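You operate a simulated robot arm through the tools that you are given. There is no shell and no other tool.

You are at the controls of a simulated two-armed robot. One attempt, no reset.

Task
Start the small punch in the trial mould and tap it home with the mallet.
Fine: mould in the sample drawer, punch from the purple mat; mallet back in its cup, drawer shut. Where these are worked on the way, their far stop is far enough and under half their travel is too little: sample drawer.

Only the result counts: the job must be done as asked and must still hold three seconds after the hand-in. Knocking over, shifting, dropping, spilling or breaking anything else fails it.

Robot
Two 7-joint arms with three-finger grippers on one trunk, on a base that moves. Base frame: it is fixed to the floor where the robot stands at the start and does not move with it; the origin is under the middle of the robot, x ahead of it, y to its left, z up; the surface under the hand at the start is at about z = 800. Units: mm, degrees, N and s.
The left shoulder is at the start at [30, 124, 1033], the right one opposite. With the tool pointing down near the work surface each hand reaches from about 100 to 780 mm from the robot's upright axis, wherever it stands, measured 20 degrees to its own side. Places, roughly: mouth of the long mould [500, -100, 500]; sample drawer [600, 0, 500]; sample tile (6x6x2 cm) [700, -100, 500]; sample tile (6x6x3 cm) [700, 100, 600]; teal cup [700, 200, 800]. Payload 2.2 kg a hand.
Tool frame (each hand has its own): the origin (TCP) lies between the finger pads and is the grasp point; the fingertips stand 28 mm ahead of it; z points along the fingers, y is the line along which they close. The gripper opens to 102 mm; its body begins 71 mm behind the TCP.
Orientation is that of the tool frame in the base frame, as a unit quaternion [w, x, y, z]. With the fingers straight down and closing along the base's y, the tool's x points along the base's -x, its y along +y and its z along -z.

Tools
- The arms move only by the tool step_arm. It takes "left_motion", "right_motion" or both (then of equal length, played together; a hand with none holds still); each is a list of rows, each a list of 3 entries, a list of its own where there are three numbers: the shift along the base's x, y, z in mm, then the turn, a rotation vector about the base's x, y, z in degrees, then the opening, from 0 (shut) to 1 (fully open). In form: [[[tx, ty, tz], [ax, ay, az], fingers], ...]. A call has 1 to 20 rows; each row shifts and turns the commanded pose from where the row before left it. A row lasts 0.2 s, in which the tool goes at most 50 mm and 8.6 degrees; a call with a longer step from one row to the next is refused whole, and so is a gripper value outside its range. Where a pose cannot be reached the arm comes as near as it can. A force on the tool above 90 N (or 10 N above the force at the start of the call, whichever is more), or a blocked arm, ends the call early, and 0.2 s more pass. Each finger travels about 143.6 mm/s and halts on what it meets, pressing with about 38 N; the grip force reading is that of the motor and also rises with nothing between the fingers. The clock runs only during rows and for 0.2 s after the last one: add rows that do not move to give the fingers time. It gives the time, the measured TCP pose, the force on the tool (base axes), the opening and the grip force at its end, in the units of the frame above (readings bear some noise), with the torque about the TCP (base axes, N m) and any sound that the robot's microphone picked up.
- Cameras (640 x 400 px; columns grow to the right, rows downward): "scene" is now at [36.4, 5.4, 1735.3]; the picture's right is [0.10, -0.99, 0.00], its down [-0.87, -0.09, -0.48] and it looks along [0.47, 0.05, -0.88] (base axes); focal length 288 px, centre (320, 200). "left" rides on the left gripper at [72, 38, -86] in its tool frame; the picture's right is [-0.46, 0.89, 0.00], its down [-0.60, -0.32, -0.73] and it looks along [-0.65, -0.34, 0.68] (tool axes); focal length 256 px, centre (320, 200). "right" rides on the right gripper at [69, 44, -86] in its tool frame; the picture's right is [-0.53, 0.85, 0.00], its down [-0.58, -0.36, -0.73] and it looks along [-0.62, -0.39, 0.68] (tool axes); focal length 256 px, centre (320, 200). There is no depth. A picture from a camera that has moved, and an enlarged one, comes with that camera's place and axes in the base frame and with its lens.
- camera(camera): a new picture of that camera. The clock stands still meanwhile.
- move_column(by): moves the trunk up (or, below 0, down) by that many mm; the arms and the scene camera ride with it, the base frame stays. It gives what a move gives, with no picture.
- roll_base(legs): drives the robot by 1 to 6 legs, each [ahead, left, turn to the left] in mm, mm and degrees, along the robot's own axes; the way and the turn of a leg run together, so that a leg with both is an arc; at most 1500 mm and 180 degrees a leg. The arms and the cameras ride along, it lands a little off, and it stops where it bumps. It gives what a move gives.
- pan_tilt(pan, tilt): turns the head with the scene camera to pan (to the left, within 143 degrees either way) and tilt (down, from -29 to 69), counted from straight ahead of the robot. It gives what a move gives.
- zoom(camera, box): a new picture of the part [left, top, right, bottom] of that camera's present view, enlarged. The clock stands still meanwhile.
- sign_off(): hands the job in; it is judged then, once.

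Places have to be worked out from the pictures, the camera data and where the tool is seen. Open the grippers and draw the arms clear of the work before you hand the job in, unless the task says otherwise.

The tools are called after "Emit:" as a command line: name --argument value ..., lists and objects as JSON in quotes. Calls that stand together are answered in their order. step_arm: Moves the arms, as the interface text tells. Its arguments: {"type":"object","properties":{"left_motion":{"type":"array","items":{"type":"array"}},"right_motion":{"type":"array","items":{"type":"array"}}},"required":[]} The other tools are called the same way: move_column (by) moves the trunk up or down; roll_base (legs) drives the base; pan_tilt (pan, tilt) turns the head that bears the scene camera; camera (camera) takes a picture; zoom (camera, box) takes an enlarged picture of a part of a camera's view; sign_off () hands the job in.

At the start:

```text
time: 0.0
left_tcp_pos: [506.5, 334.7, 1151.3]
left_tool_rot: [0.0, 0.0, 1.0, 0.001]
left_force: [0.4, 0.7, -0.2]
left_torque: [0.04, -0.03, 0.03]
left_opening: 101.9
left_gripper_force: 0.1
right_tcp_pos: [472.6, -142.5, 1193.0]
right_tool_rot: [-0.001, 0.0, 1.0, 0.0]
right_force: [-0.1, -0.6, -0.2]
right_torque: [0.01, 0.03, -0.01]
right_opening: 101.9
right_gripper_force: 0.1
trunk travel left (down, up): [-275.0, 265.0]
robot x, y, heading: [-1.1, 0.0, 0.2]
head pan, tilt (commanded): [5.8, 61.5]
```

scene: 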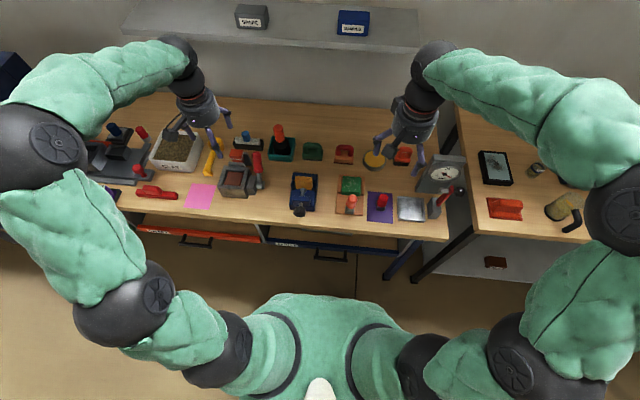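
right: 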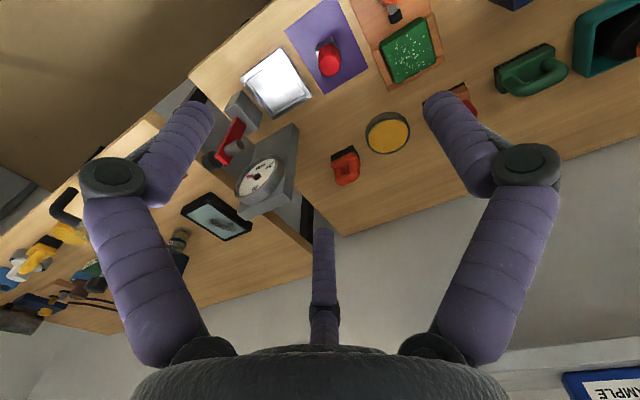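
left: 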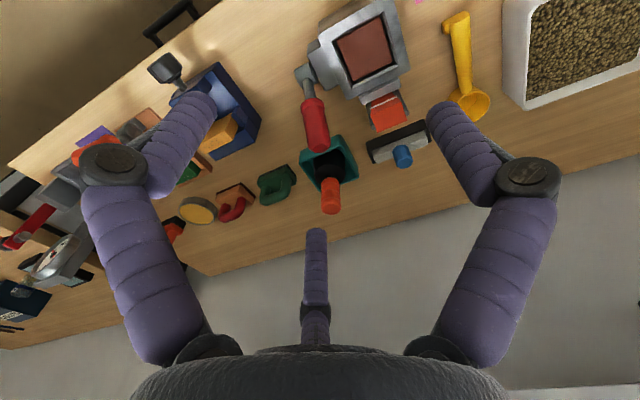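

I begin by looking closer at the bench: the purple mat with a red punch is near the right front, the teal cup with the orange-red handle (mallet) further back, and two drawers sit under the bench front edge. I zoom in on these.

Emit:
zoom --camera "scene" --box '[220, 120, 460, 270]'

Emit:
zoom --camera "scene" --box '[80, 120, 320, 270]'

Emit:
zoom --camera "right" --box '[200, 0, 520, 200]'

```text
2.67 times, centred on (340, 195) of scene
camera zoom: at [36.4, 5.4, 1735.3], right [0.1, -0.99, 0.0], down [-0.87, -0.09, -0.48], along [0.47, 0.05, -0.88], focal length 767 px, centre (267, 213)
```

zoom: 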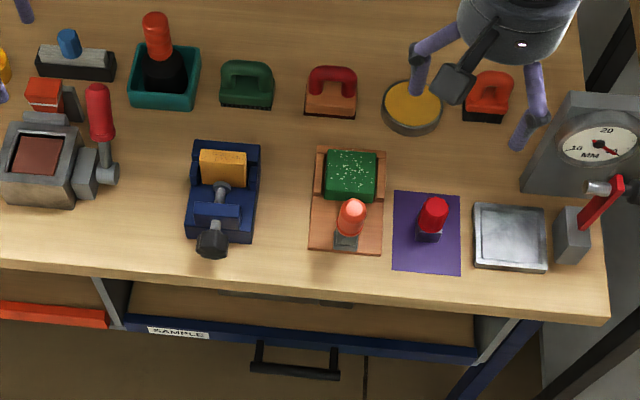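

```text
2.67 times, centred on (200, 195) of scene
camera zoom: at [36.4, 5.4, 1735.3], right [0.1, -0.99, 0.0], down [-0.87, -0.09, -0.48], along [0.47, 0.05, -0.88], focal length 767 px, centre (640, 213)
```

zoom: 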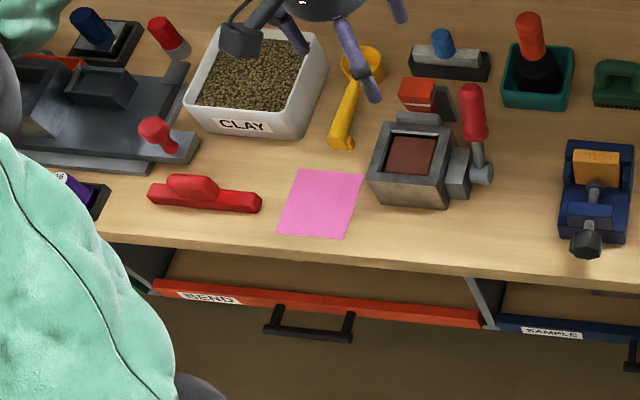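

```text
2.00 times, centred on (360, 100) of right
camera zoom: at [405.1, -98.5, 1279.2], right [0.53, 0.85, 0.0], down [0.58, -0.36, 0.73], along [0.62, -0.39, -0.68], focal length 512 px, centre (240, 400)
```

zoom: 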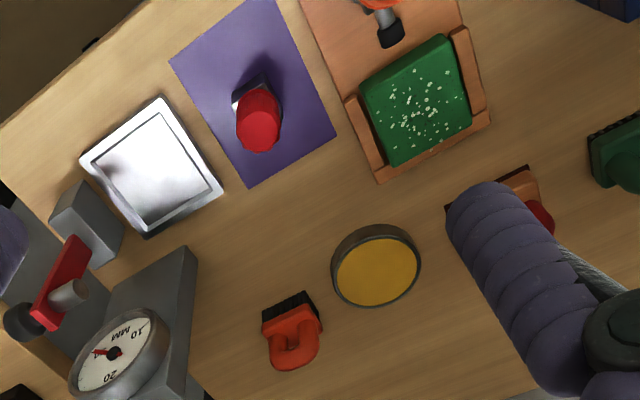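

The purple mat with the red punch lies near (540, -165, 800), the teal cup with the mallet near (760, 240, 800), and the blue "SAMPLE" drawer front is at about x≈430, z≈600. I tilt the head down to see the drawer and its handle better.

Emit:
pan_tilt --pan 0 --tilt 69

Emit:
camera --camera "scene"

```text
time: 0.7
left_tcp_pos: [506.9, 334.6, 1150.6]
left_tool_rot: [0.001, 0.0, 1.0, 0.0]
left_force: [0.3, -0.3, -0.5]
left_torque: [-0.02, 0.02, -0.01]
left_opening: 102.1
left_gripper_force: 0.1
right_tcp_pos: [474.6, -141.3, 1191.8]
right_tool_rot: [-0.001, -0.001, 1.0, 0.001]
right_force: [0.4, 0.0, 0.6]
right_torque: [-0.03, 0.02, 0.0]
right_opening: 101.9
right_gripper_force: 0.1
trunk travel left (down, up): [-275.0, 265.0]
robot x, y, heading: [2.2, 1.6, -0.0]
head pan, tilt (commanded): [0.0, 68.8]
```

```text
taken
camera scene: at [27.8, -1.1, 1727.6], right [0.0, -1.0, 0.0], down [-0.93, 0.0, -0.36], along [0.36, 0.0, -0.93], focal length 288 px, centre (320, 200)
```

scene: 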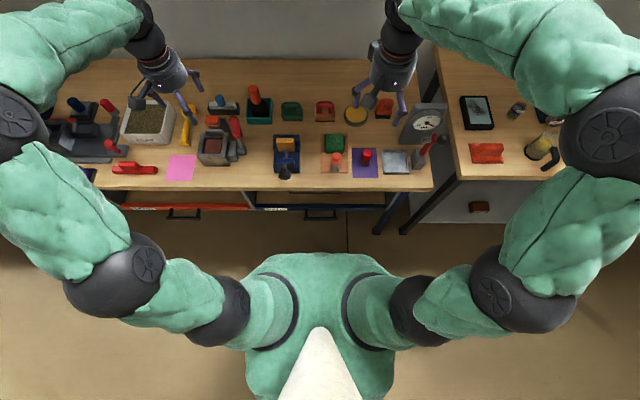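

The drawer front is hidden mostly by the bench edge from up here. I back the base up by 300 mm to get a better sight of the drawer and room for it to come out.

Emit:
roll_base --legs '[[-300, 0, 0]]'

Emit:
pan_tilt --pan 0 --tilt 50

Emit:
camera --camera "scene"

Emit:
camera --camera "right"

Emit:
camera --camera "left"

```text
time: 2.7
left_tcp_pos: [204.3, 336.2, 1151.7]
left_tool_rot: [-0.001, -0.002, 1.0, 0.0]
left_force: [-0.5, -0.5, 0.8]
left_torque: [-0.01, -0.01, -0.01]
left_opening: 102.0
left_gripper_force: 0.0
right_tcp_pos: [172.2, -139.6, 1192.6]
right_tool_rot: [0.0, -0.001, 1.0, 0.0]
right_force: [0.4, 0.2, 0.0]
right_torque: [-0.04, -0.05, 0.02]
right_opening: 102.0
right_gripper_force: 0.0
trunk travel left (down, up): [-275.0, 265.0]
robot x, y, heading: [-296.8, 1.4, 0.1]
head pan, tilt (commanded): [0.0, 68.8]
```

```text
time: 3.5
left_tcp_pos: [204.5, 335.1, 1150.3]
left_tool_rot: [0.0, -0.001, 1.0, 0.0]
left_force: [0.8, 0.6, 0.1]
left_torque: [0.01, 0.01, 0.01]
left_opening: 102.0
left_gripper_force: 0.0
right_tcp_pos: [173.5, -139.5, 1192.4]
right_tool_rot: [0.001, -0.002, 1.0, 0.001]
right_force: [0.1, 0.3, 1.1]
right_torque: [-0.01, 0.05, 0.02]
right_opening: 102.0
right_gripper_force: 0.0
trunk travel left (down, up): [-275.0, 265.0]
robot x, y, heading: [-300.3, -0.6, 0.4]
head pan, tilt (commanded): [0.0, 50.0]
```

```text
taken
camera scene: at [-252.1, -1.4, 1749.4], right [0.0, -1.0, 0.0], down [-0.77, 0.0, -0.64], along [0.64, 0.0, -0.77], focal length 288 px, centre (320, 200)
```

scene: 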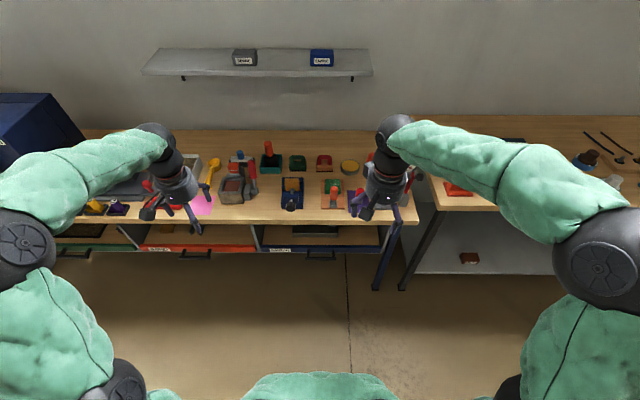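

```text
taken
camera right: at [104.5, -97.6, 1279.2], right [0.53, 0.85, 0.0], down [0.58, -0.36, 0.73], along [0.62, -0.39, -0.68], focal length 256 px, centre (320, 200)
```

right: 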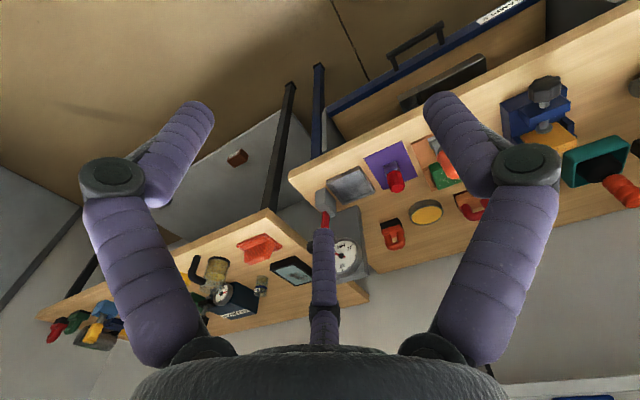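

```text
taken
camera left: at [132.5, 373.7, 1237.3], right [0.46, 0.89, 0.0], down [0.61, -0.31, 0.73], along [0.65, -0.34, -0.68], focal length 256 px, centre (320, 200)
```

left: 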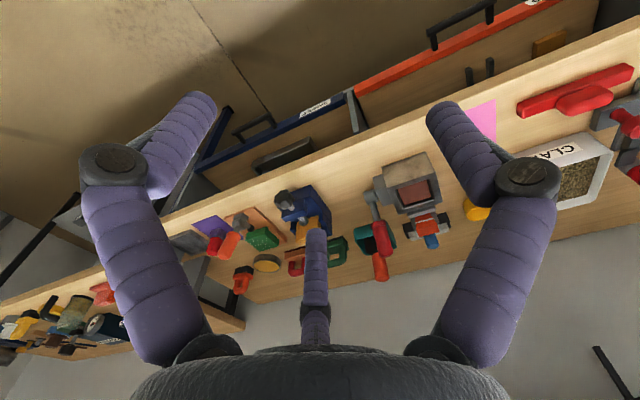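

Emit:
zoom --camera "scene" --box '[240, 190, 440, 315]'

Emit:
zoom --camera "right" --box '[300, 0, 620, 200]'

```text
3.20 times, centred on (340, 252) of scene
camera zoom: at [-252.1, -1.4, 1749.4], right [0.0, -1.0, 0.0], down [-0.77, 0.0, -0.64], along [0.64, 0.0, -0.77], focal length 920 px, centre (256, 32)
```

zoom: 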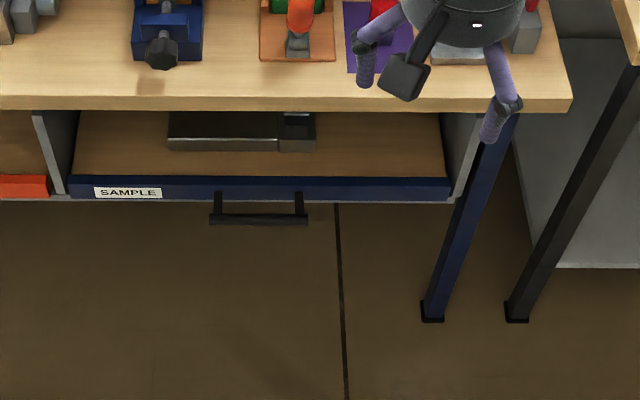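

```text
2.00 times, centred on (460, 100) of right
camera zoom: at [104.5, -97.6, 1279.2], right [0.53, 0.85, 0.0], down [0.58, -0.36, 0.73], along [0.62, -0.39, -0.68], focal length 512 px, centre (40, 400)
```

zoom: 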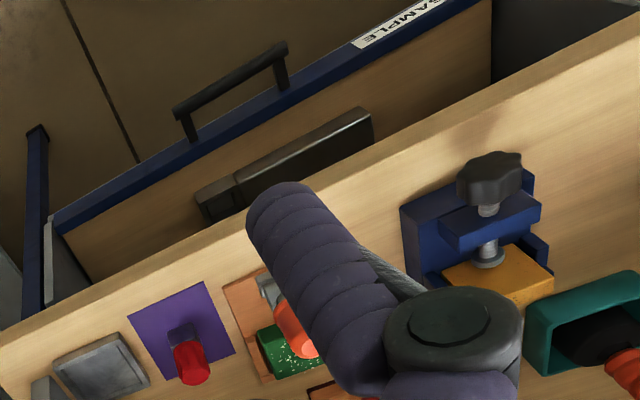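

The drawer is an open tray with a low blue front and a black bar handle (about x≈385, y from -70 to 60, z≈560). I lower the right hand toward it for a close look, and shut the fingers once in free air to see how they meet.

Emit:
step_arm --right_motion '[[[0, 15, -50], [0, 0, 0], 1], [[0, 15, -50], [0, 0, 0], 0.5], [[0, 15, -50], [0, 0, 0], 0], [[0, 15, -50], [0, 0, 0], 0], [[0, 15, -50], [0, 0, 0], 0], [[0, 15, -40], [0, 0, 0], 0]]'

Emit:
camera --camera "right"

```text
refused: row 1 steps farther than a row can; nothing moved
```

```text
taken
camera right: at [104.5, -97.6, 1279.2], right [0.53, 0.85, 0.0], down [0.58, -0.36, 0.73], along [0.62, -0.39, -0.68], focal length 256 px, centre (320, 200)
```

right: 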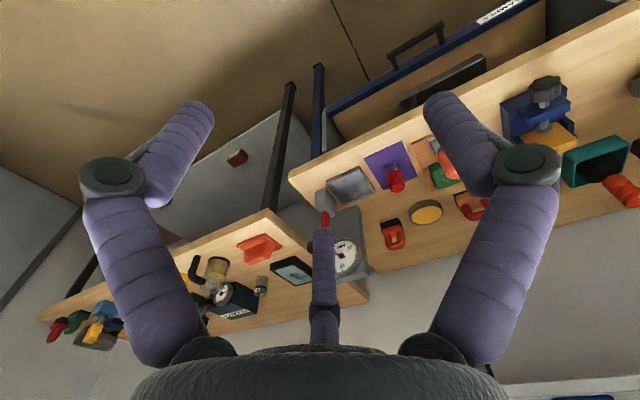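

The rows were a little over the 50 mm step limit; I repeat with shorter steps.

Emit:
step_arm --right_motion '[[[0, 14, -46], [0, 0, 0], 1], [[0, 14, -46], [0, 0, 0], 0.5], [[0, 14, -46], [0, 0, 0], 0], [[0, 14, -46], [0, 0, 0], 0], [[0, 14, -46], [0, 0, 0], 0], [[0, 14, -46], [0, 0, 0], 0]]'

Emit:
camera --camera "right"

```text
time: 5.0
left_tcp_pos: [205.2, 335.7, 1150.7]
left_tool_rot: [-0.001, -0.002, 1.0, -0.001]
left_force: [1.3, 0.5, 0.0]
left_torque: [0.0, 0.01, 0.01]
left_opening: 102.0
left_gripper_force: 0.1
right_tcp_pos: [177.7, -55.8, 914.0]
right_tool_rot: [0.0, -0.002, 1.0, 0.0]
right_force: [0.1, 0.5, 0.2]
right_torque: [-0.03, 0.02, 0.0]
right_opening: 2.0
right_gripper_force: 31.8
trunk travel left (down, up): [-275.0, 265.0]
robot x, y, heading: [-300.1, -0.8, 0.2]
head pan, tilt (commanded): [0.0, 50.0]
```

```text
taken
camera right: at [109.6, -13.3, 1000.8], right [0.53, 0.85, 0.0], down [0.58, -0.36, 0.73], along [0.62, -0.39, -0.68], focal length 256 px, centre (320, 200)
```

right: 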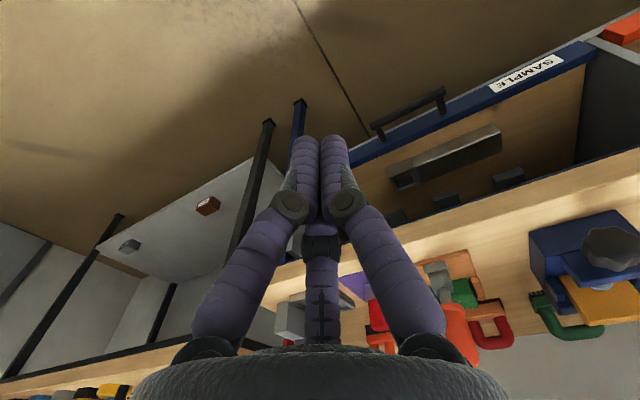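

The three fingers meet at the centre when shut. I zoom on the drawer's inside, where a long dark block and some smaller dark pieces are showing.

Emit:
zoom --camera "right" --box '[320, 30, 640, 230]'

Emit:
camera --camera "scene"

```text
2.00 times, centred on (480, 130) of right
camera zoom: at [109.6, -13.3, 1000.8], right [0.53, 0.85, 0.0], down [0.58, -0.36, 0.73], along [0.62, -0.39, -0.68], focal length 512 px, centre (0, 340)
```

zoom: 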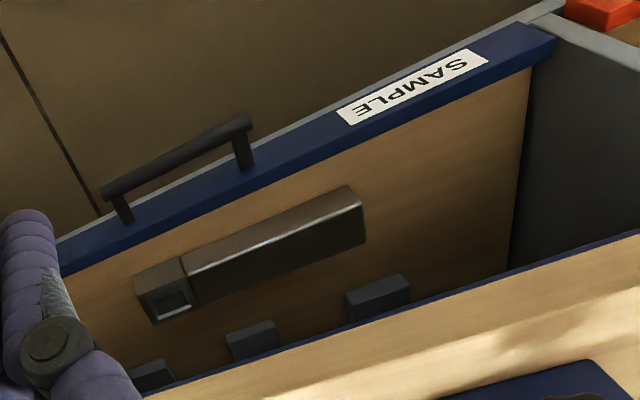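

```text
taken
camera scene: at [-251.1, -0.9, 1749.5], right [0.0, -1.0, 0.0], down [-0.77, 0.0, -0.64], along [0.64, 0.0, -0.77], focal length 288 px, centre (320, 200)
```

scene: 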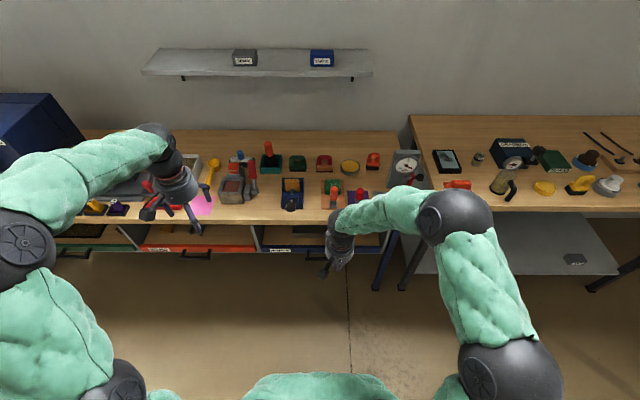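

I now turn the right hand: yaw -90° and pitch 45° forward, so its fingers straddle the horizontal bar handle, and move it in front of the drawer.

Emit:
step_arm --right_motion '[[[5, 3, -8], [0, 0, -8.2], 0.2], [[5, 3, -8], [0, 0, -8.2], 0.4], [[5, 3, -8], [0, 0, -8.2], 0.6], [[5, 3, -8], [0, 0, -8.2], 0.8], [[5, 3, -8], [0, 0, -8.2], 1], [[5, 3, -8], [0, 0, -8.2], 1], [[5, 3, -8], [0, 0, -8.2], 1], [[5, 3, -8], [0, 0, -8.2], 1], [[5, 3, -8], [0, 0, -8.2], 1], [[5, 3, -8], [0, 0, -8.2], 1], [[5, 3, -8], [0, 0, -8], 1], [[5, 3, -8], [0, -7.5, 0], 1], [[5, 3, -8], [0, -7.5, 0], 1], [[5, 3, -8], [0, -7.5, 0], 1], [[5, 3, -8], [0, -7.5, 0], 1], [[5, 3, -8], [0, -7.5, 0], 1], [[5, 3, -8], [0, -7.5, 0], 1]]'

Emit:
camera --camera "right"

Emit:
camera --camera "scene"

```text
time: 8.6
left_tcp_pos: [203.8, 335.5, 1151.7]
left_tool_rot: [-0.001, -0.002, 1.0, -0.001]
left_force: [0.9, 0.1, -0.5]
left_torque: [0.02, -0.01, -0.02]
left_opening: 101.8
left_gripper_force: 0.1
right_tcp_pos: [341.3, 4.2, 800.1]
right_tool_rot: [0.243, 0.661, 0.668, 0.242]
right_force: [0.0, -0.6, 0.4]
right_torque: [0.0, 0.0, 0.04]
right_opening: 102.2
right_gripper_force: 0.0
right hand out of reach, approached as far as the arm can: row 15, 16, 17
trunk travel left (down, up): [-275.0, 265.0]
robot x, y, heading: [-302.9, -0.8, 0.1]
head pan, tilt (commanded): [0.0, 50.0]
```

```text
taken
camera right: at [319.6, 72.6, 893.9], right [0.65, -0.53, 0.55], down [-0.74, -0.58, 0.33], along [0.15, -0.62, -0.77], focal length 256 px, centre (320, 200)
```

right: 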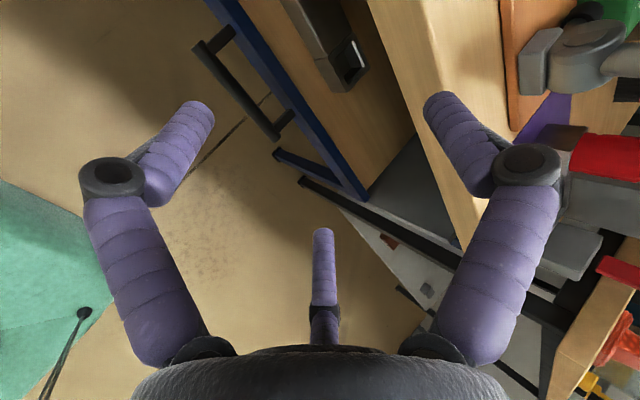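

```text
taken
camera scene: at [-253.2, -1.8, 1749.6], right [0.0, -1.0, 0.0], down [-0.77, 0.0, -0.64], along [0.64, 0.0, -0.77], focal length 288 px, centre (320, 200)
```

scene: 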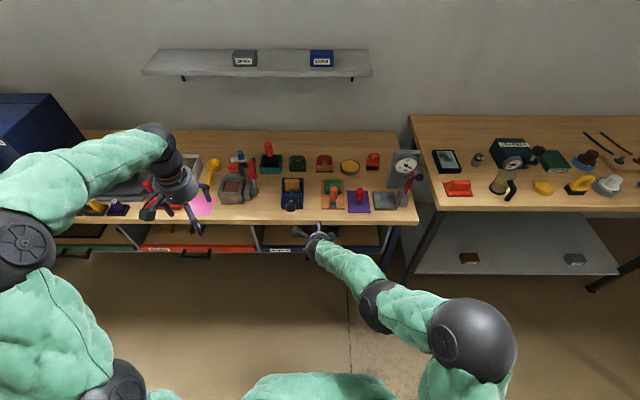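

The wrist hit a limit, leaving the hand at (341, 4, 800) pitched about 40°. The handle is visible from here; I zoom to fix its position by triangulation.

Emit:
zoom --camera "right" --box '[160, 0, 480, 200]'

```text
2.00 times, centred on (320, 100) of right
camera zoom: at [319.6, 72.6, 893.9], right [0.65, -0.53, 0.55], down [-0.74, -0.58, 0.33], along [0.15, -0.62, -0.77], focal length 512 px, centre (320, 400)
```

zoom: 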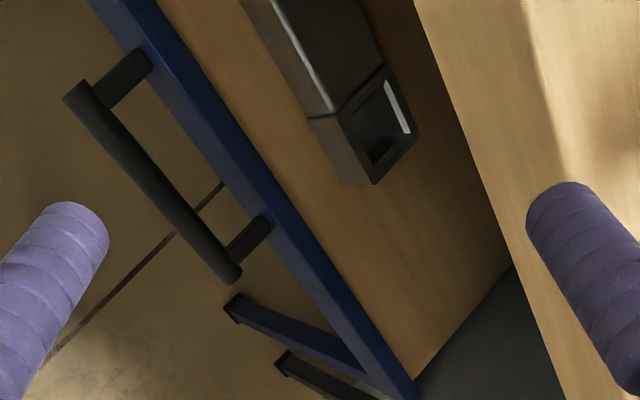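

Triangulating from four views puts the bar at about x≈402, z≈535, y from -74 to 66, with the drawer front near x≈440. I lower the right hand in front of it and check how far the wrist follows.

Emit:
step_arm --right_motion '[[[0, 0, -30], [0, 0, 0], 1], [[0, 0, -30], [0, 0, 0], 1], [[0, 0, -30], [0, 0, 0], 1]]'

```text
time: 9.3
left_tcp_pos: [205.3, 335.5, 1150.8]
left_tool_rot: [-0.001, -0.001, 1.0, 0.0]
left_force: [0.2, -0.7, -0.7]
left_torque: [0.02, 0.02, 0.0]
left_opening: 102.0
left_gripper_force: 0.1
right_tcp_pos: [378.7, 2.0, 727.5]
right_tool_rot: [0.237, 0.661, 0.672, 0.236]
right_force: [0.4, -0.2, 0.8]
right_torque: [0.01, 0.06, 0.02]
right_opening: 102.0
right_gripper_force: 0.0
right hand out of reach, approached as far as the arm can: row 1, 2, 3
trunk travel left (down, up): [-275.0, 265.0]
robot x, y, heading: [-301.8, -2.1, 0.1]
head pan, tilt (commanded): [0.0, 50.0]
```

The wrist cannot hold 45° this close in, so I ease the pitch back to about 20°, which still clears the bench edge, and see where the hand settles.

Emit:
step_arm --right_motion '[[[-10, 0, 0], [0, 8, 0], 1], [[-10, 0, 0], [0, 8, 0], 1], [[-10, 0, 0], [0, 8, 0], 1], [[0, 0, 0], [0, 0, 0], 1]]'

Emit:
camera --camera "right"

Emit:
camera --camera "scene"

```text
time: 10.3
left_tcp_pos: [204.5, 335.7, 1150.2]
left_tool_rot: [-0.001, -0.002, 1.0, 0.0]
left_force: [-1.0, -0.2, 0.1]
left_torque: [-0.01, -0.03, 0.02]
left_opening: 102.0
left_gripper_force: 0.0
right_tcp_pos: [346.5, 1.9, 730.0]
right_tool_rot: [0.098, 0.696, 0.704, 0.099]
right_force: [0.1, 0.5, 0.0]
right_torque: [0.03, -0.02, 0.03]
right_opening: 102.1
right_gripper_force: 0.0
trunk travel left (down, up): [-275.0, 265.0]
robot x, y, heading: [-300.9, 2.0, -0.0]
head pan, tilt (commanded): [0.0, 50.0]
```

```text
taken
camera right: at [365.4, 69.7, 826.0], right [0.82, -0.53, 0.23], down [-0.55, -0.58, 0.6], along [-0.18, -0.62, -0.76], focal length 256 px, centre (320, 200)
```

right: 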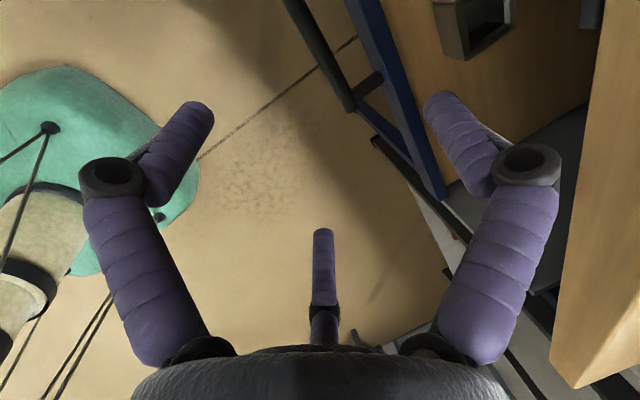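

```text
taken
camera scene: at [-252.5, -1.4, 1749.5], right [0.0, -1.0, 0.0], down [-0.77, 0.0, -0.64], along [0.64, 0.0, -0.77], focal length 288 px, centre (320, 200)
```

scene: 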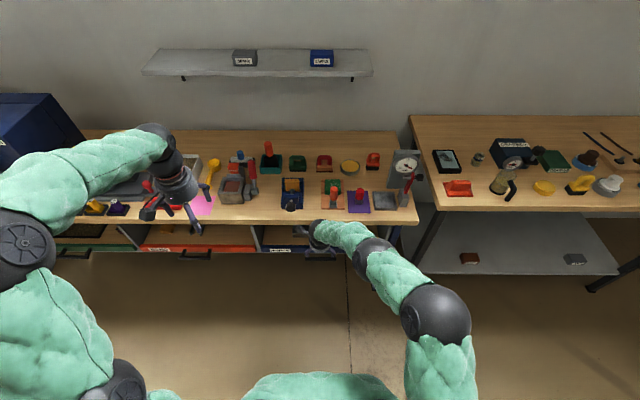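

Readings show the hand now at (346, 2, 730) pitched 16°, and the bar's end re-triangulates to x≈400, z≈537. I zoom to measure the gap between bar and drawer front before reaching in.

Emit:
zoom --camera "right" --box '[250, 0, 490, 150]'

```text
2.67 times, centred on (370, 75) of right
camera zoom: at [365.4, 69.7, 826.0], right [0.82, -0.53, 0.23], down [-0.55, -0.58, 0.6], along [-0.18, -0.62, -0.76], focal length 683 px, centre (187, 533)
```

zoom: 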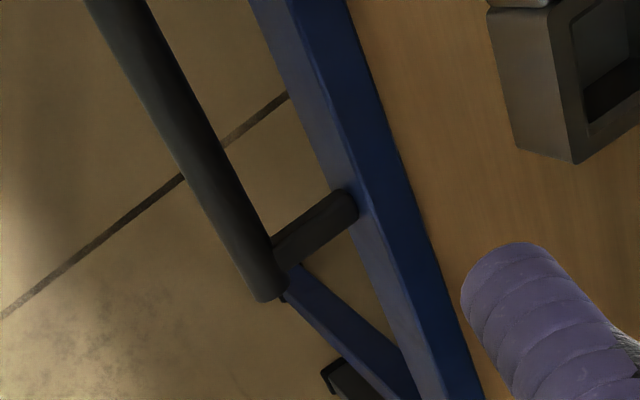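

Measured: panel front x≈445, top z≈557, bar axis x≈403, z≈536, about 18 mm thick, giving a 33 mm gap. I lower the hand to z≈600, with fingers narrowed to 30%, then move forward over the bar.

Emit:
step_arm --right_motion '[[[0, -2, -43], [0, 0, 0], 0.6], [[0, -2, -43], [0, 0, 0], 0.3], [[0, -2, -43], [0, 0, 0], 0.3], [[25, 0, 0], [0, 0, 0], 0.3], [[27, 0, 0], [0, 0, 0], 0.3], [[0, 0, 0], [0, 0, 0], 0.3]]'

Emit:
camera --camera "right"

```text
time: 11.8
left_tcp_pos: [205.0, 336.1, 1151.4]
left_tool_rot: [-0.001, -0.001, 1.0, 0.0]
left_force: [-0.7, 0.5, 0.4]
left_torque: [-0.02, 0.01, -0.01]
left_opening: 102.0
left_gripper_force: 0.0
right_tcp_pos: [392.5, -5.5, 604.7]
right_tool_rot: [0.098, 0.697, 0.704, 0.099]
right_force: [-0.6, 0.2, 0.7]
right_torque: [0.02, 0.0, 0.0]
right_opening: 30.6
right_gripper_force: 0.1
right hand out of reach, approached as far as the arm can: row 5
trunk travel left (down, up): [-275.0, 265.0]
robot x, y, heading: [-301.8, -2.5, 0.3]
head pan, tilt (commanded): [0.0, 50.0]
```

```text
taken
camera right: at [410.9, 62.8, 699.9], right [0.82, -0.53, 0.23], down [-0.55, -0.58, 0.6], along [-0.18, -0.62, -0.76], focal length 256 px, centre (320, 200)
```

right: 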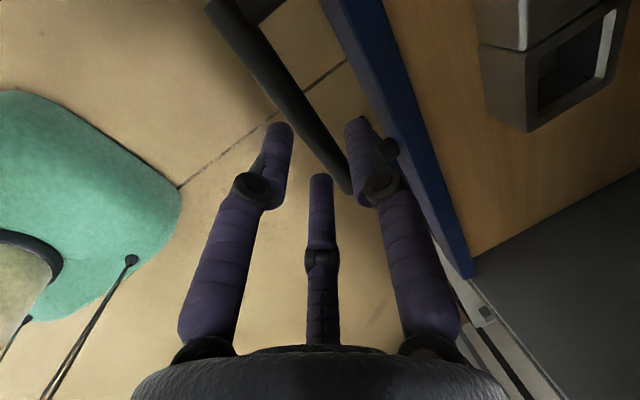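

The fingers line up nicely over bar and gap, but the arm is at its reach. I draw the hand back 100 mm, roll the base ahead about 100 mm and re-approach.

Emit:
step_arm --right_motion '[[[-45, 0, 0], [0, 0, 0], 0.3], [[-45, 0, 0], [0, 0, 0], 0.3], [[-20, 0, 0], [0, 0, 0], 0.3]]'

Emit:
roll_base --legs '[[100, 0, 0]]'

```text
time: 12.6
left_tcp_pos: [204.5, 335.9, 1151.7]
left_tool_rot: [0.0, -0.002, 1.0, 0.0]
left_force: [-0.1, -0.3, 0.6]
left_torque: [0.0, -0.01, -0.01]
left_opening: 101.8
left_gripper_force: 0.0
right_tcp_pos: [287.1, -3.7, 609.7]
right_tool_rot: [0.1, 0.697, 0.703, 0.102]
right_force: [0.7, -0.1, 0.2]
right_torque: [0.0, 0.05, -0.02]
right_opening: 30.5
right_gripper_force: 0.0
trunk travel left (down, up): [-275.0, 265.0]
robot x, y, heading: [-301.4, -0.3, 0.1]
head pan, tilt (commanded): [0.0, 50.0]
```

```text
time: 13.7
left_tcp_pos: [306.3, 336.1, 1150.4]
left_tool_rot: [0.0, -0.002, 1.0, 0.0]
left_force: [-0.7, -0.1, -0.3]
left_torque: [0.01, 0.02, -0.01]
left_opening: 102.1
left_gripper_force: 0.0
right_tcp_pos: [384.0, -4.1, 604.8]
right_tool_rot: [0.098, 0.697, 0.704, 0.099]
right_force: [-0.2, -0.8, -0.1]
right_torque: [0.0, 0.03, -0.03]
right_opening: 30.6
right_gripper_force: 0.1
trunk travel left (down, up): [-275.0, 265.0]
robot x, y, heading: [-203.2, 0.1, 0.2]
head pan, tilt (commanded): [0.0, 50.0]
```

The hand is at (384, -4, 605). I move 14 mm ahead, then straight down over the bar in small steps.

Emit:
step_arm --right_motion '[[[14, 0, 0], [0, 0, 0], 0.3], [[0, 0, -20], [0, 0, 0], 0.3], [[0, 0, -18], [0, 0, 0], 0.3], [[0, 0, -16], [0, 0, 0], 0.3]]'

Emit:
camera --camera "right"

```text
time: 14.6
left_tcp_pos: [298.4, 335.2, 1154.5]
left_tool_rot: [0.002, -0.002, 1.0, 0.0]
left_force: [0.2, 0.0, 0.9]
left_torque: [0.02, 0.01, -0.02]
left_opening: 102.1
left_gripper_force: 0.1
right_tcp_pos: [396.9, -5.2, 572.6]
right_tool_rot: [0.103, 0.697, 0.703, 0.101]
right_force: [-37.0, -4.2, 57.1]
right_torque: [-0.53, 1.0, -0.09]
right_opening: 54.4
right_gripper_force: 16.1
trunk travel left (down, up): [-275.0, 265.0]
robot x, y, heading: [-206.8, -0.8, 0.3]
head pan, tilt (commanded): [0.0, 50.0]
stopped in row 4 (right hand): the force on the tool passed its limit at 108 N (the readings are from after the stop); the commanded pose is now the measured one
```

```text
taken
camera right: at [415.3, 64.0, 668.0], right [0.81, -0.53, 0.24], down [-0.55, -0.58, 0.6], along [-0.17, -0.62, -0.76], focal length 256 px, centre (320, 200)
```

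right: 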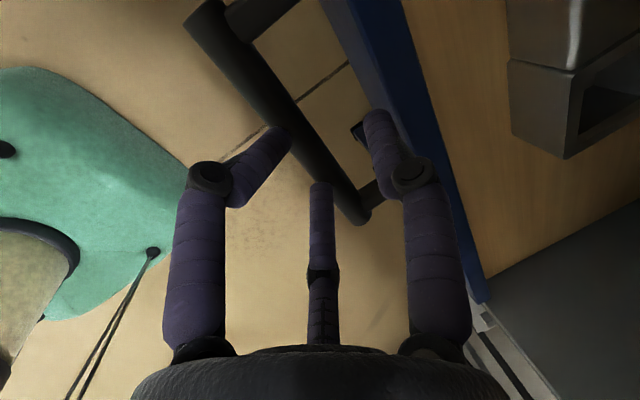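

The two front fingers landed on top of the bar, since they close at 120° rather than opposite. I back up, open to 50% and shift 7 mm toward the robot, then go down again.

Emit:
step_arm --right_motion '[[[0, 0, 15], [0, 0, 0], 0.5], [[0, 0, 12], [0, 0, 0], 0.5], [[-7, 0, 0], [0, 0, 0], 0.5], [[0, 0, 0], [0, 0, 0], 0.5]]'

Emit:
camera --camera "right"

```text
time: 15.6
left_tcp_pos: [303.7, 335.3, 1150.2]
left_tool_rot: [0.0, -0.002, 1.0, 0.0]
left_force: [-0.1, -0.2, 0.1]
left_torque: [-0.01, 0.0, 0.02]
left_opening: 101.8
left_gripper_force: 0.1
right_tcp_pos: [395.1, -5.6, 593.6]
right_tool_rot: [0.102, 0.697, 0.703, 0.101]
right_force: [-0.5, 0.5, 0.4]
right_torque: [-0.02, -0.02, -0.01]
right_opening: 51.0
right_gripper_force: 0.1
trunk travel left (down, up): [-275.0, 265.0]
robot x, y, heading: [-201.1, 0.6, -0.0]
head pan, tilt (commanded): [0.0, 50.0]
```

```text
taken
camera right: at [412.6, 64.1, 689.7], right [0.82, -0.53, 0.24], down [-0.55, -0.58, 0.6], along [-0.18, -0.62, -0.76], focal length 256 px, centre (320, 200)
```

right: 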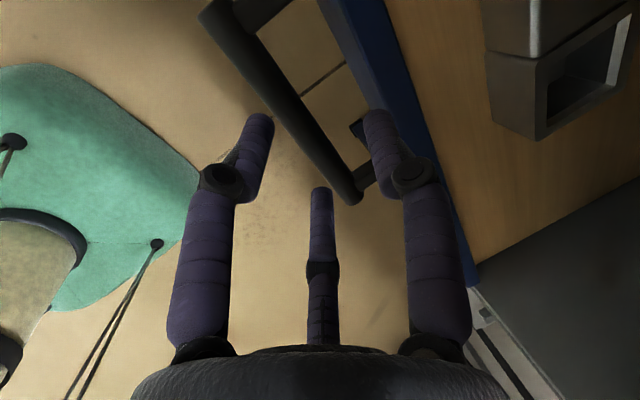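

The hand is at (395, -6, 594) with a 51 mm opening and the bar now sits between the fingers in view. I shift 5 mm back and descend 43 mm.

Emit:
step_arm --right_motion '[[[-5, 0, -8], [0, 0, 0], 0.5], [[0, 0, -12], [0, 0, 0], 0.5], [[0, 0, -12], [0, 0, 0], 0.5], [[0, 0, -11], [0, 0, 0], 0.5], [[0, 0, 0], [0, 0, 0], 0.5]]'

Emit:
camera --camera "right"

```text
time: 16.8
left_tcp_pos: [303.7, 334.9, 1151.9]
left_tool_rot: [0.0, -0.002, 1.0, 0.001]
left_force: [0.1, 1.2, 0.0]
left_torque: [0.01, 0.01, 0.04]
left_opening: 102.1
left_gripper_force: 0.1
right_tcp_pos: [389.1, -5.7, 551.0]
right_tool_rot: [0.101, 0.697, 0.703, 0.1]
right_force: [-0.6, -0.1, 0.7]
right_torque: [0.05, -0.01, -0.02]
right_opening: 50.9
right_gripper_force: 0.1
trunk travel left (down, up): [-275.0, 265.0]
robot x, y, heading: [-199.9, -0.4, 0.1]
head pan, tilt (commanded): [0.0, 50.0]
```

```text
taken
camera right: at [406.8, 62.9, 646.6], right [0.82, -0.53, 0.24], down [-0.55, -0.58, 0.6], along [-0.18, -0.62, -0.76], focal length 256 px, centre (320, 200)
```

right: 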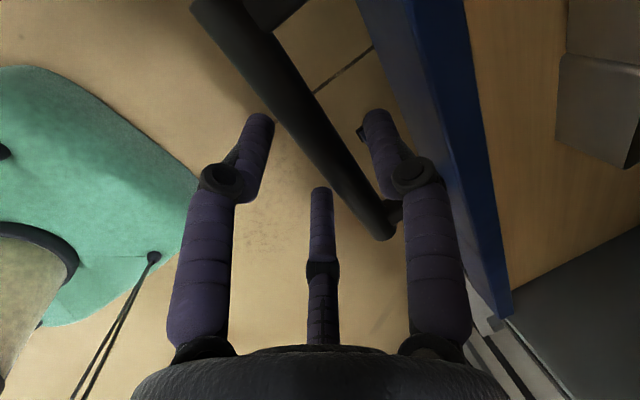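

No contact force and the bar lies between the fingers with the single finger in the gap. I go 6 mm deeper and close on it.

Emit:
step_arm --right_motion '[[[0, 0, -6], [0, 0, 0], 0.5], [[0, 0, 0], [0, 0, 0], 0.2], [[0, 0, 0], [0, 0, 0], 0], [[0, 0, 0], [0, 0, 0], 0]]'

```text
time: 17.8
left_tcp_pos: [303.7, 335.2, 1151.4]
left_tool_rot: [0.0, -0.002, 1.0, 0.0]
left_force: [-0.6, 0.2, 0.3]
left_torque: [0.04, 0.02, 0.0]
left_opening: 101.9
left_gripper_force: 0.1
right_tcp_pos: [391.7, -5.7, 546.5]
right_tool_rot: [0.103, 0.697, 0.702, 0.103]
right_force: [6.9, -1.1, 8.7]
right_torque: [0.32, -0.19, -0.5]
right_opening: 27.1
right_gripper_force: 45.2
trunk travel left (down, up): [-275.0, 265.0]
robot x, y, heading: [-203.3, 0.3, 0.2]
head pan, tilt (commanded): [0.0, 50.0]
```

The fingers hold the bar (27 mm, 45 N). I pull the drawer toward the robot in steps of 25 mm.

Emit:
step_arm --right_motion '[[[-10, 0, 0], [0, 0, 0], 0], [[-20, 0, 0], [0, 0, 0], 0], [[-25, 0, 0], [0, 0, 0], 0], [[-25, 0, 0], [0, 0, 0], 0], [[-25, 0, 0], [0, 0, 0], 0], [[-25, 0, 0], [0, 0, 0], 0]]'

Emit:
camera --camera "right"

Emit:
camera --camera "scene"

```text
time: 19.2
left_tcp_pos: [300.0, 335.2, 1153.6]
left_tool_rot: [0.0, -0.002, 1.0, 0.0]
left_force: [0.5, 1.0, 0.7]
left_torque: [0.02, -0.02, 0.0]
left_opening: 101.8
left_gripper_force: 0.0
right_tcp_pos: [261.2, -5.6, 546.0]
right_tool_rot: [0.104, 0.697, 0.702, 0.103]
right_force: [-0.3, -9.2, 38.5]
right_torque: [0.16, -0.42, -0.92]
right_opening: 27.2
right_gripper_force: 45.7
trunk travel left (down, up): [-275.0, 265.0]
robot x, y, heading: [-203.0, -0.0, 0.1]
head pan, tilt (commanded): [0.0, 50.0]
```

```text
taken
camera right: at [278.5, 63.1, 641.9], right [0.81, -0.53, 0.25], down [-0.56, -0.58, 0.6], along [-0.17, -0.62, -0.76], focal length 256 px, centre (320, 200)
```

right: 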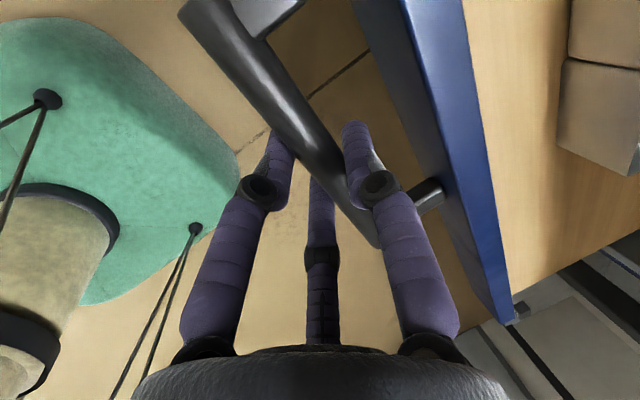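

```text
taken
camera scene: at [-157.0, -2.0, 1750.0], right [0.0, -1.0, 0.0], down [-0.76, 0.0, -0.64], along [0.64, 0.0, -0.76], focal length 288 px, centre (320, 200)
```

scene: 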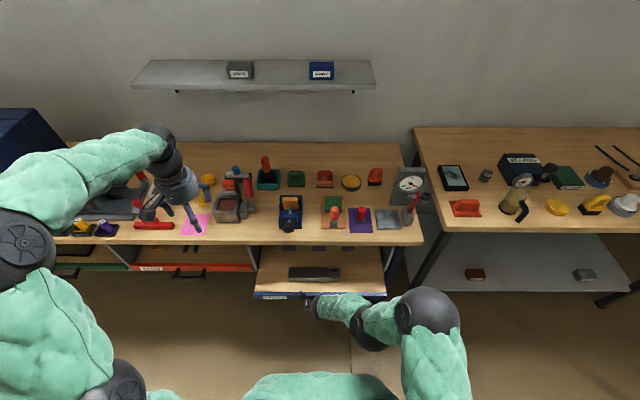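

The drawer slid 130 mm and is still free. I keep pulling, with a slight lift to relieve the vertical load.

Emit:
step_arm --right_motion '[[[-20, 0, 3], [0, 0, 0], 0], [[-25, 0, 0], [0, 0, 0], 0], [[-25, 0, 0], [0, 0, 0], 0], [[-25, 0, 0], [0, 0, 0], 0], [[-25, 0, 0], [0, 0, 0], 0], [[-25, 0, 0], [0, 0, 0], 0]]'

Emit:
camera --camera "scene"

```text
time: 20.6
left_tcp_pos: [306.6, 336.0, 1149.0]
left_tool_rot: [-0.001, -0.001, 1.0, 0.0]
left_force: [-0.6, -0.6, -0.5]
left_torque: [-0.01, 0.01, 0.0]
left_opening: 102.0
left_gripper_force: 0.0
right_tcp_pos: [207.4, -9.2, 563.8]
right_tool_rot: [0.085, 0.694, 0.71, 0.087]
right_force: [-4.6, 18.9, -76.2]
right_torque: [1.56, 0.82, -1.0]
right_opening: 28.1
right_gripper_force: 45.5
right hand out of reach, approached as far as the arm can: row 2, 3, 4, 5, 6
trunk travel left (down, up): [-275.0, 265.0]
robot x, y, heading: [-203.2, 2.0, 0.3]
head pan, tilt (commanded): [0.0, 50.0]
```

```text
taken
camera scene: at [-148.6, -0.1, 1749.2], right [0.0, -1.0, 0.0], down [-0.77, 0.0, -0.64], along [0.64, 0.0, -0.77], focal length 288 px, centre (320, 200)
```

scene: 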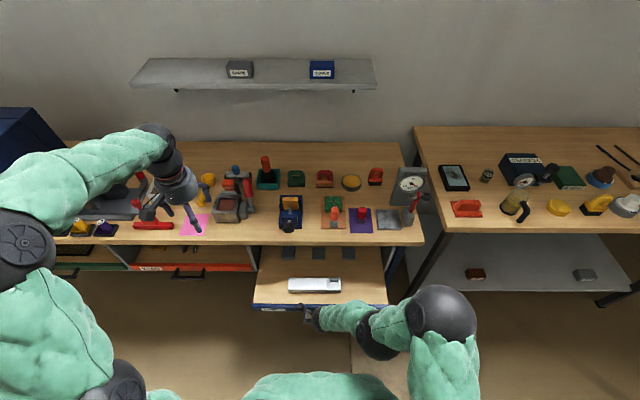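

At about 185 mm out the arm hit its own close-in limit and is lifting on the handle (-76 N). I ease the hand down a bit to unload it, then will use the base to pull further.

Emit:
step_arm --right_motion '[[[5, 2, -8], [0, 0, 0], 0], [[3, 2, -6], [0, 0, 0], 0]]'

```text
time: 21.2
left_tcp_pos: [304.1, 335.4, 1152.5]
left_tool_rot: [0.0, -0.002, 1.0, 0.0]
left_force: [0.1, 0.1, 0.0]
left_torque: [0.04, 0.0, -0.04]
left_opening: 101.8
left_gripper_force: 0.0
right_tcp_pos: [239.1, -10.0, 562.9]
right_tool_rot: [0.102, 0.696, 0.704, 0.101]
right_force: [-2.7, 6.8, 3.0]
right_torque: [0.31, -0.01, -0.78]
right_opening: 27.8
right_gripper_force: 45.6
right hand out of reach, approached as far as the arm can: row 1
trunk travel left (down, up): [-275.0, 265.0]
robot x, y, heading: [-201.9, 2.1, -0.2]
head pan, tilt (commanded): [0.0, 50.0]
```

The grip slid up the bar by about 16 mm. I open slightly, lower 15 mm and regrip before pulling with the base.

Emit:
step_arm --right_motion '[[[0, 0, 0], [0, 0, 0], 0.5], [[0, 0, 0], [0, 0, 0], 0.5], [[0, 0, -8], [0, 0, 0], 0.5], [[0, 0, -8], [0, 0, 0], 0.5], [[0, 0, 0], [0, 0, 0], 0], [[0, 0, 0], [0, 0, 0], 0], [[0, 0, 0], [0, 0, 0], 0]]'

Emit:
camera --camera "right"

```text
time: 22.8
left_tcp_pos: [302.1, 334.6, 1152.4]
left_tool_rot: [0.0, -0.002, 1.0, 0.0]
left_force: [0.0, 0.0, 0.1]
left_torque: [0.02, -0.02, 0.01]
left_opening: 102.0
left_gripper_force: 0.1
right_tcp_pos: [241.3, -8.7, 546.8]
right_tool_rot: [0.1, 0.696, 0.704, 0.1]
right_force: [7.5, 2.6, 34.4]
right_torque: [0.18, -0.41, -0.54]
right_opening: 27.1
right_gripper_force: 45.2
right hand out of reach, approached as far as the arm can: row 4
trunk travel left (down, up): [-275.0, 265.0]
robot x, y, heading: [-202.6, 0.1, 0.1]
head pan, tilt (commanded): [0.0, 50.0]
```

```text
taken
camera right: at [258.2, 59.8, 641.7], right [0.82, -0.53, 0.24], down [-0.55, -0.58, 0.6], along [-0.18, -0.62, -0.76], focal length 256 px, centre (320, 200)
```

right: 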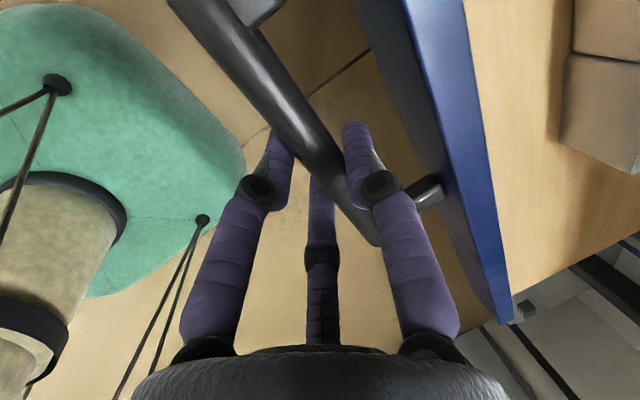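

Grip is firm again. Now I roll the base back 100 mm with the handle held.

Emit:
roll_base --legs '[[-100, 0, 0]]'

Emit:
camera --camera "scene"

```text
time: 23.9
left_tcp_pos: [205.5, 336.6, 1152.6]
left_tool_rot: [0.001, -0.002, 1.0, -0.001]
left_force: [0.4, 0.9, -0.1]
left_torque: [0.0, -0.01, 0.03]
left_opening: 102.2
left_gripper_force: 0.0
right_tcp_pos: [142.5, -8.1, 545.9]
right_tool_rot: [0.099, 0.696, 0.705, 0.1]
right_force: [3.3, 14.8, 48.9]
right_torque: [-0.2, -0.37, -0.81]
right_opening: 27.1
right_gripper_force: 45.0
trunk travel left (down, up): [-275.0, 265.0]
robot x, y, heading: [-298.7, -3.1, -0.0]
head pan, tilt (commanded): [0.0, 50.0]
```

```text
taken
camera scene: at [-253.6, -0.1, 1749.6], right [0.0, -1.0, 0.0], down [-0.76, 0.0, -0.64], along [0.64, 0.0, -0.76], focal length 288 px, centre (320, 200)
```

scene: 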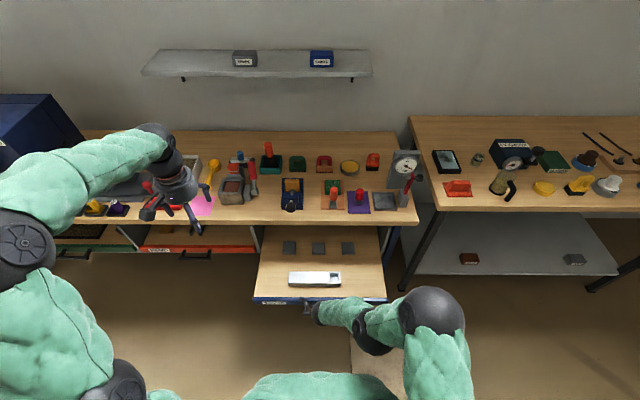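

The drawer is about 250 mm out, with three tiles and the long mould in view. I ease the hand up 4 mm to shed the vertical load and roll back further to find the stop.

Emit:
step_arm --right_motion '[[[0, 0, 4], [0, 0, 0], 0], [[0, 0, 0], [0, 0, 0], 0]]'

Emit:
roll_base --legs '[[-60, 0, 0]]'

Emit:
camera --camera "scene"

```text
time: 24.5
left_tcp_pos: [208.7, 335.1, 1150.6]
left_tool_rot: [-0.002, -0.002, 1.0, 0.0]
left_force: [0.5, 0.4, 0.1]
left_torque: [-0.02, 0.01, -0.01]
left_opening: 101.9
left_gripper_force: 0.2
right_tcp_pos: [140.7, -8.7, 546.4]
right_tool_rot: [0.095, 0.696, 0.705, 0.099]
right_force: [5.2, 4.2, -39.1]
right_torque: [1.33, 0.01, -0.88]
right_opening: 26.9
right_gripper_force: 45.8
trunk travel left (down, up): [-275.0, 265.0]
robot x, y, heading: [-298.2, -2.2, 0.3]
head pan, tilt (commanded): [0.0, 50.0]
```

```text
time: 25.5
left_tcp_pos: [149.3, 335.3, 1150.7]
left_tool_rot: [0.0, -0.002, 1.0, 0.0]
left_force: [-0.2, 0.4, -0.3]
left_torque: [0.01, 0.02, -0.01]
left_opening: 101.9
left_gripper_force: 0.0
right_tcp_pos: [90.1, -8.6, 551.4]
right_tool_rot: [0.102, 0.696, 0.704, 0.102]
right_force: [13.5, 5.1, 11.0]
right_torque: [-0.24, -0.2, -0.39]
right_opening: 27.8
right_gripper_force: 44.7
trunk travel left (down, up): [-275.0, 265.0]
robot x, y, heading: [-361.2, 0.1, 0.1]
head pan, tilt (commanded): [0.0, 50.0]
```

```text
taken
camera scene: at [-307.9, -1.0, 1750.0], right [0.0, -1.0, 0.0], down [-0.77, 0.0, -0.64], along [0.64, 0.0, -0.77], focal length 288 px, centre (320, 200)
```

scene: 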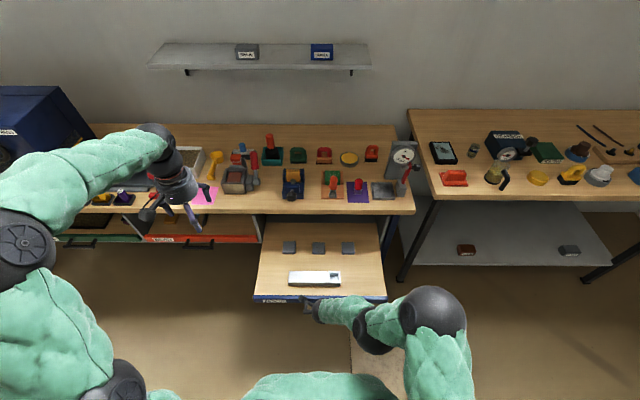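

The hand stretched about 12 mm relative to the base, which hints at the drawer's stop near 300 mm. I check with a gentle pull by the arm.

Emit:
step_arm --right_motion '[[[-8, 0, 0], [0, 0, 0], 0], [[-8, 0, 0], [0, 0, 0], 0], [[0, 0, 0], [0, 0, 0], 0]]'

```text
time: 26.3
left_tcp_pos: [154.4, 336.3, 1148.8]
left_tool_rot: [-0.001, -0.002, 1.0, 0.0]
left_force: [0.0, -0.4, -0.3]
left_torque: [-0.01, 0.03, 0.01]
left_opening: 102.2
left_gripper_force: 0.1
right_tcp_pos: [89.0, -9.2, 554.9]
right_tool_rot: [0.1, 0.696, 0.704, 0.101]
right_force: [45.2, 5.4, -44.1]
right_torque: [0.58, -0.11, -0.33]
right_opening: 27.9
right_gripper_force: 45.2
right hand out of reach, approached as far as the arm can: row 2
trunk travel left (down, up): [-275.0, 265.0]
robot x, y, heading: [-353.0, -2.4, 0.1]
head pan, tilt (commanded): [0.0, 50.0]
```

The drawer resists with 45 N and stays put: it is at its far stop (300 mm out). I relax the pull, open the fingers, and lift the hand clear.

Emit:
step_arm --right_motion '[[[6, 0, -2], [0, 0, 0], 0], [[0, 0, 0], [0, 0, 0], 0.5], [[0, 0, 0], [0, 0, 0], 0.5], [[0, 0, 15], [0, 0, 0], 0.5], [[0, 0, 25], [0, 0, 0], 0.5], [[0, 0, 40], [0, 0, 0], 0.5], [[0, 0, 45], [0, 0, 0], 0.5], [[0, 0, 45], [0, 0, 0], 0.5]]'

Emit:
camera --camera "scene"

Emit:
camera --camera "right"

```text
time: 28.1
left_tcp_pos: [148.8, 336.6, 1151.4]
left_tool_rot: [0.0, -0.003, 1.0, 0.0]
left_force: [-0.1, -0.4, -0.2]
left_torque: [-0.04, -0.01, 0.01]
left_opening: 101.7
left_gripper_force: 0.1
right_tcp_pos: [97.5, -6.8, 722.5]
right_tool_rot: [0.101, 0.695, 0.705, 0.101]
right_force: [-0.5, 0.0, -0.3]
right_torque: [0.0, -0.04, -0.03]
right_opening: 51.4
right_gripper_force: 0.1
right hand out of reach, approached as far as the arm can: row 6, 7
trunk travel left (down, up): [-275.0, 265.0]
robot x, y, heading: [-354.1, -0.9, 0.3]
head pan, tilt (commanded): [0.0, 50.0]
```

```text
taken
camera scene: at [-308.9, -1.4, 1749.5], right [0.0, -1.0, 0.0], down [-0.77, 0.0, -0.64], along [0.64, 0.0, -0.77], focal length 288 px, centre (320, 200)
```

scene: 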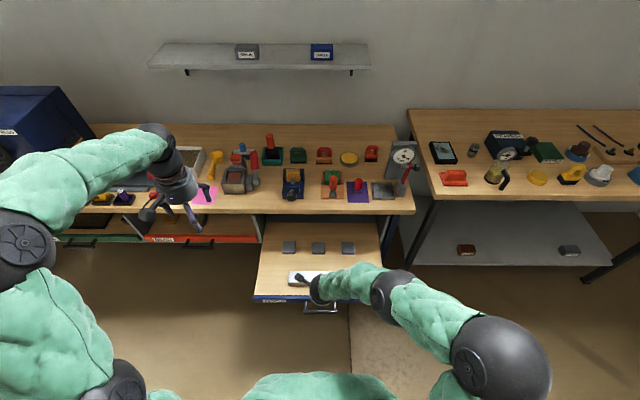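

```text
taken
camera right: at [115.1, 63.0, 817.4], right [0.82, -0.52, 0.24], down [-0.55, -0.58, 0.6], along [-0.17, -0.62, -0.76], focal length 256 px, centre (320, 200)
```

right: 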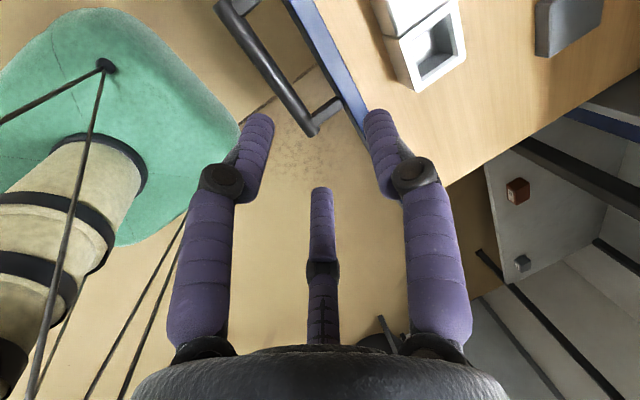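

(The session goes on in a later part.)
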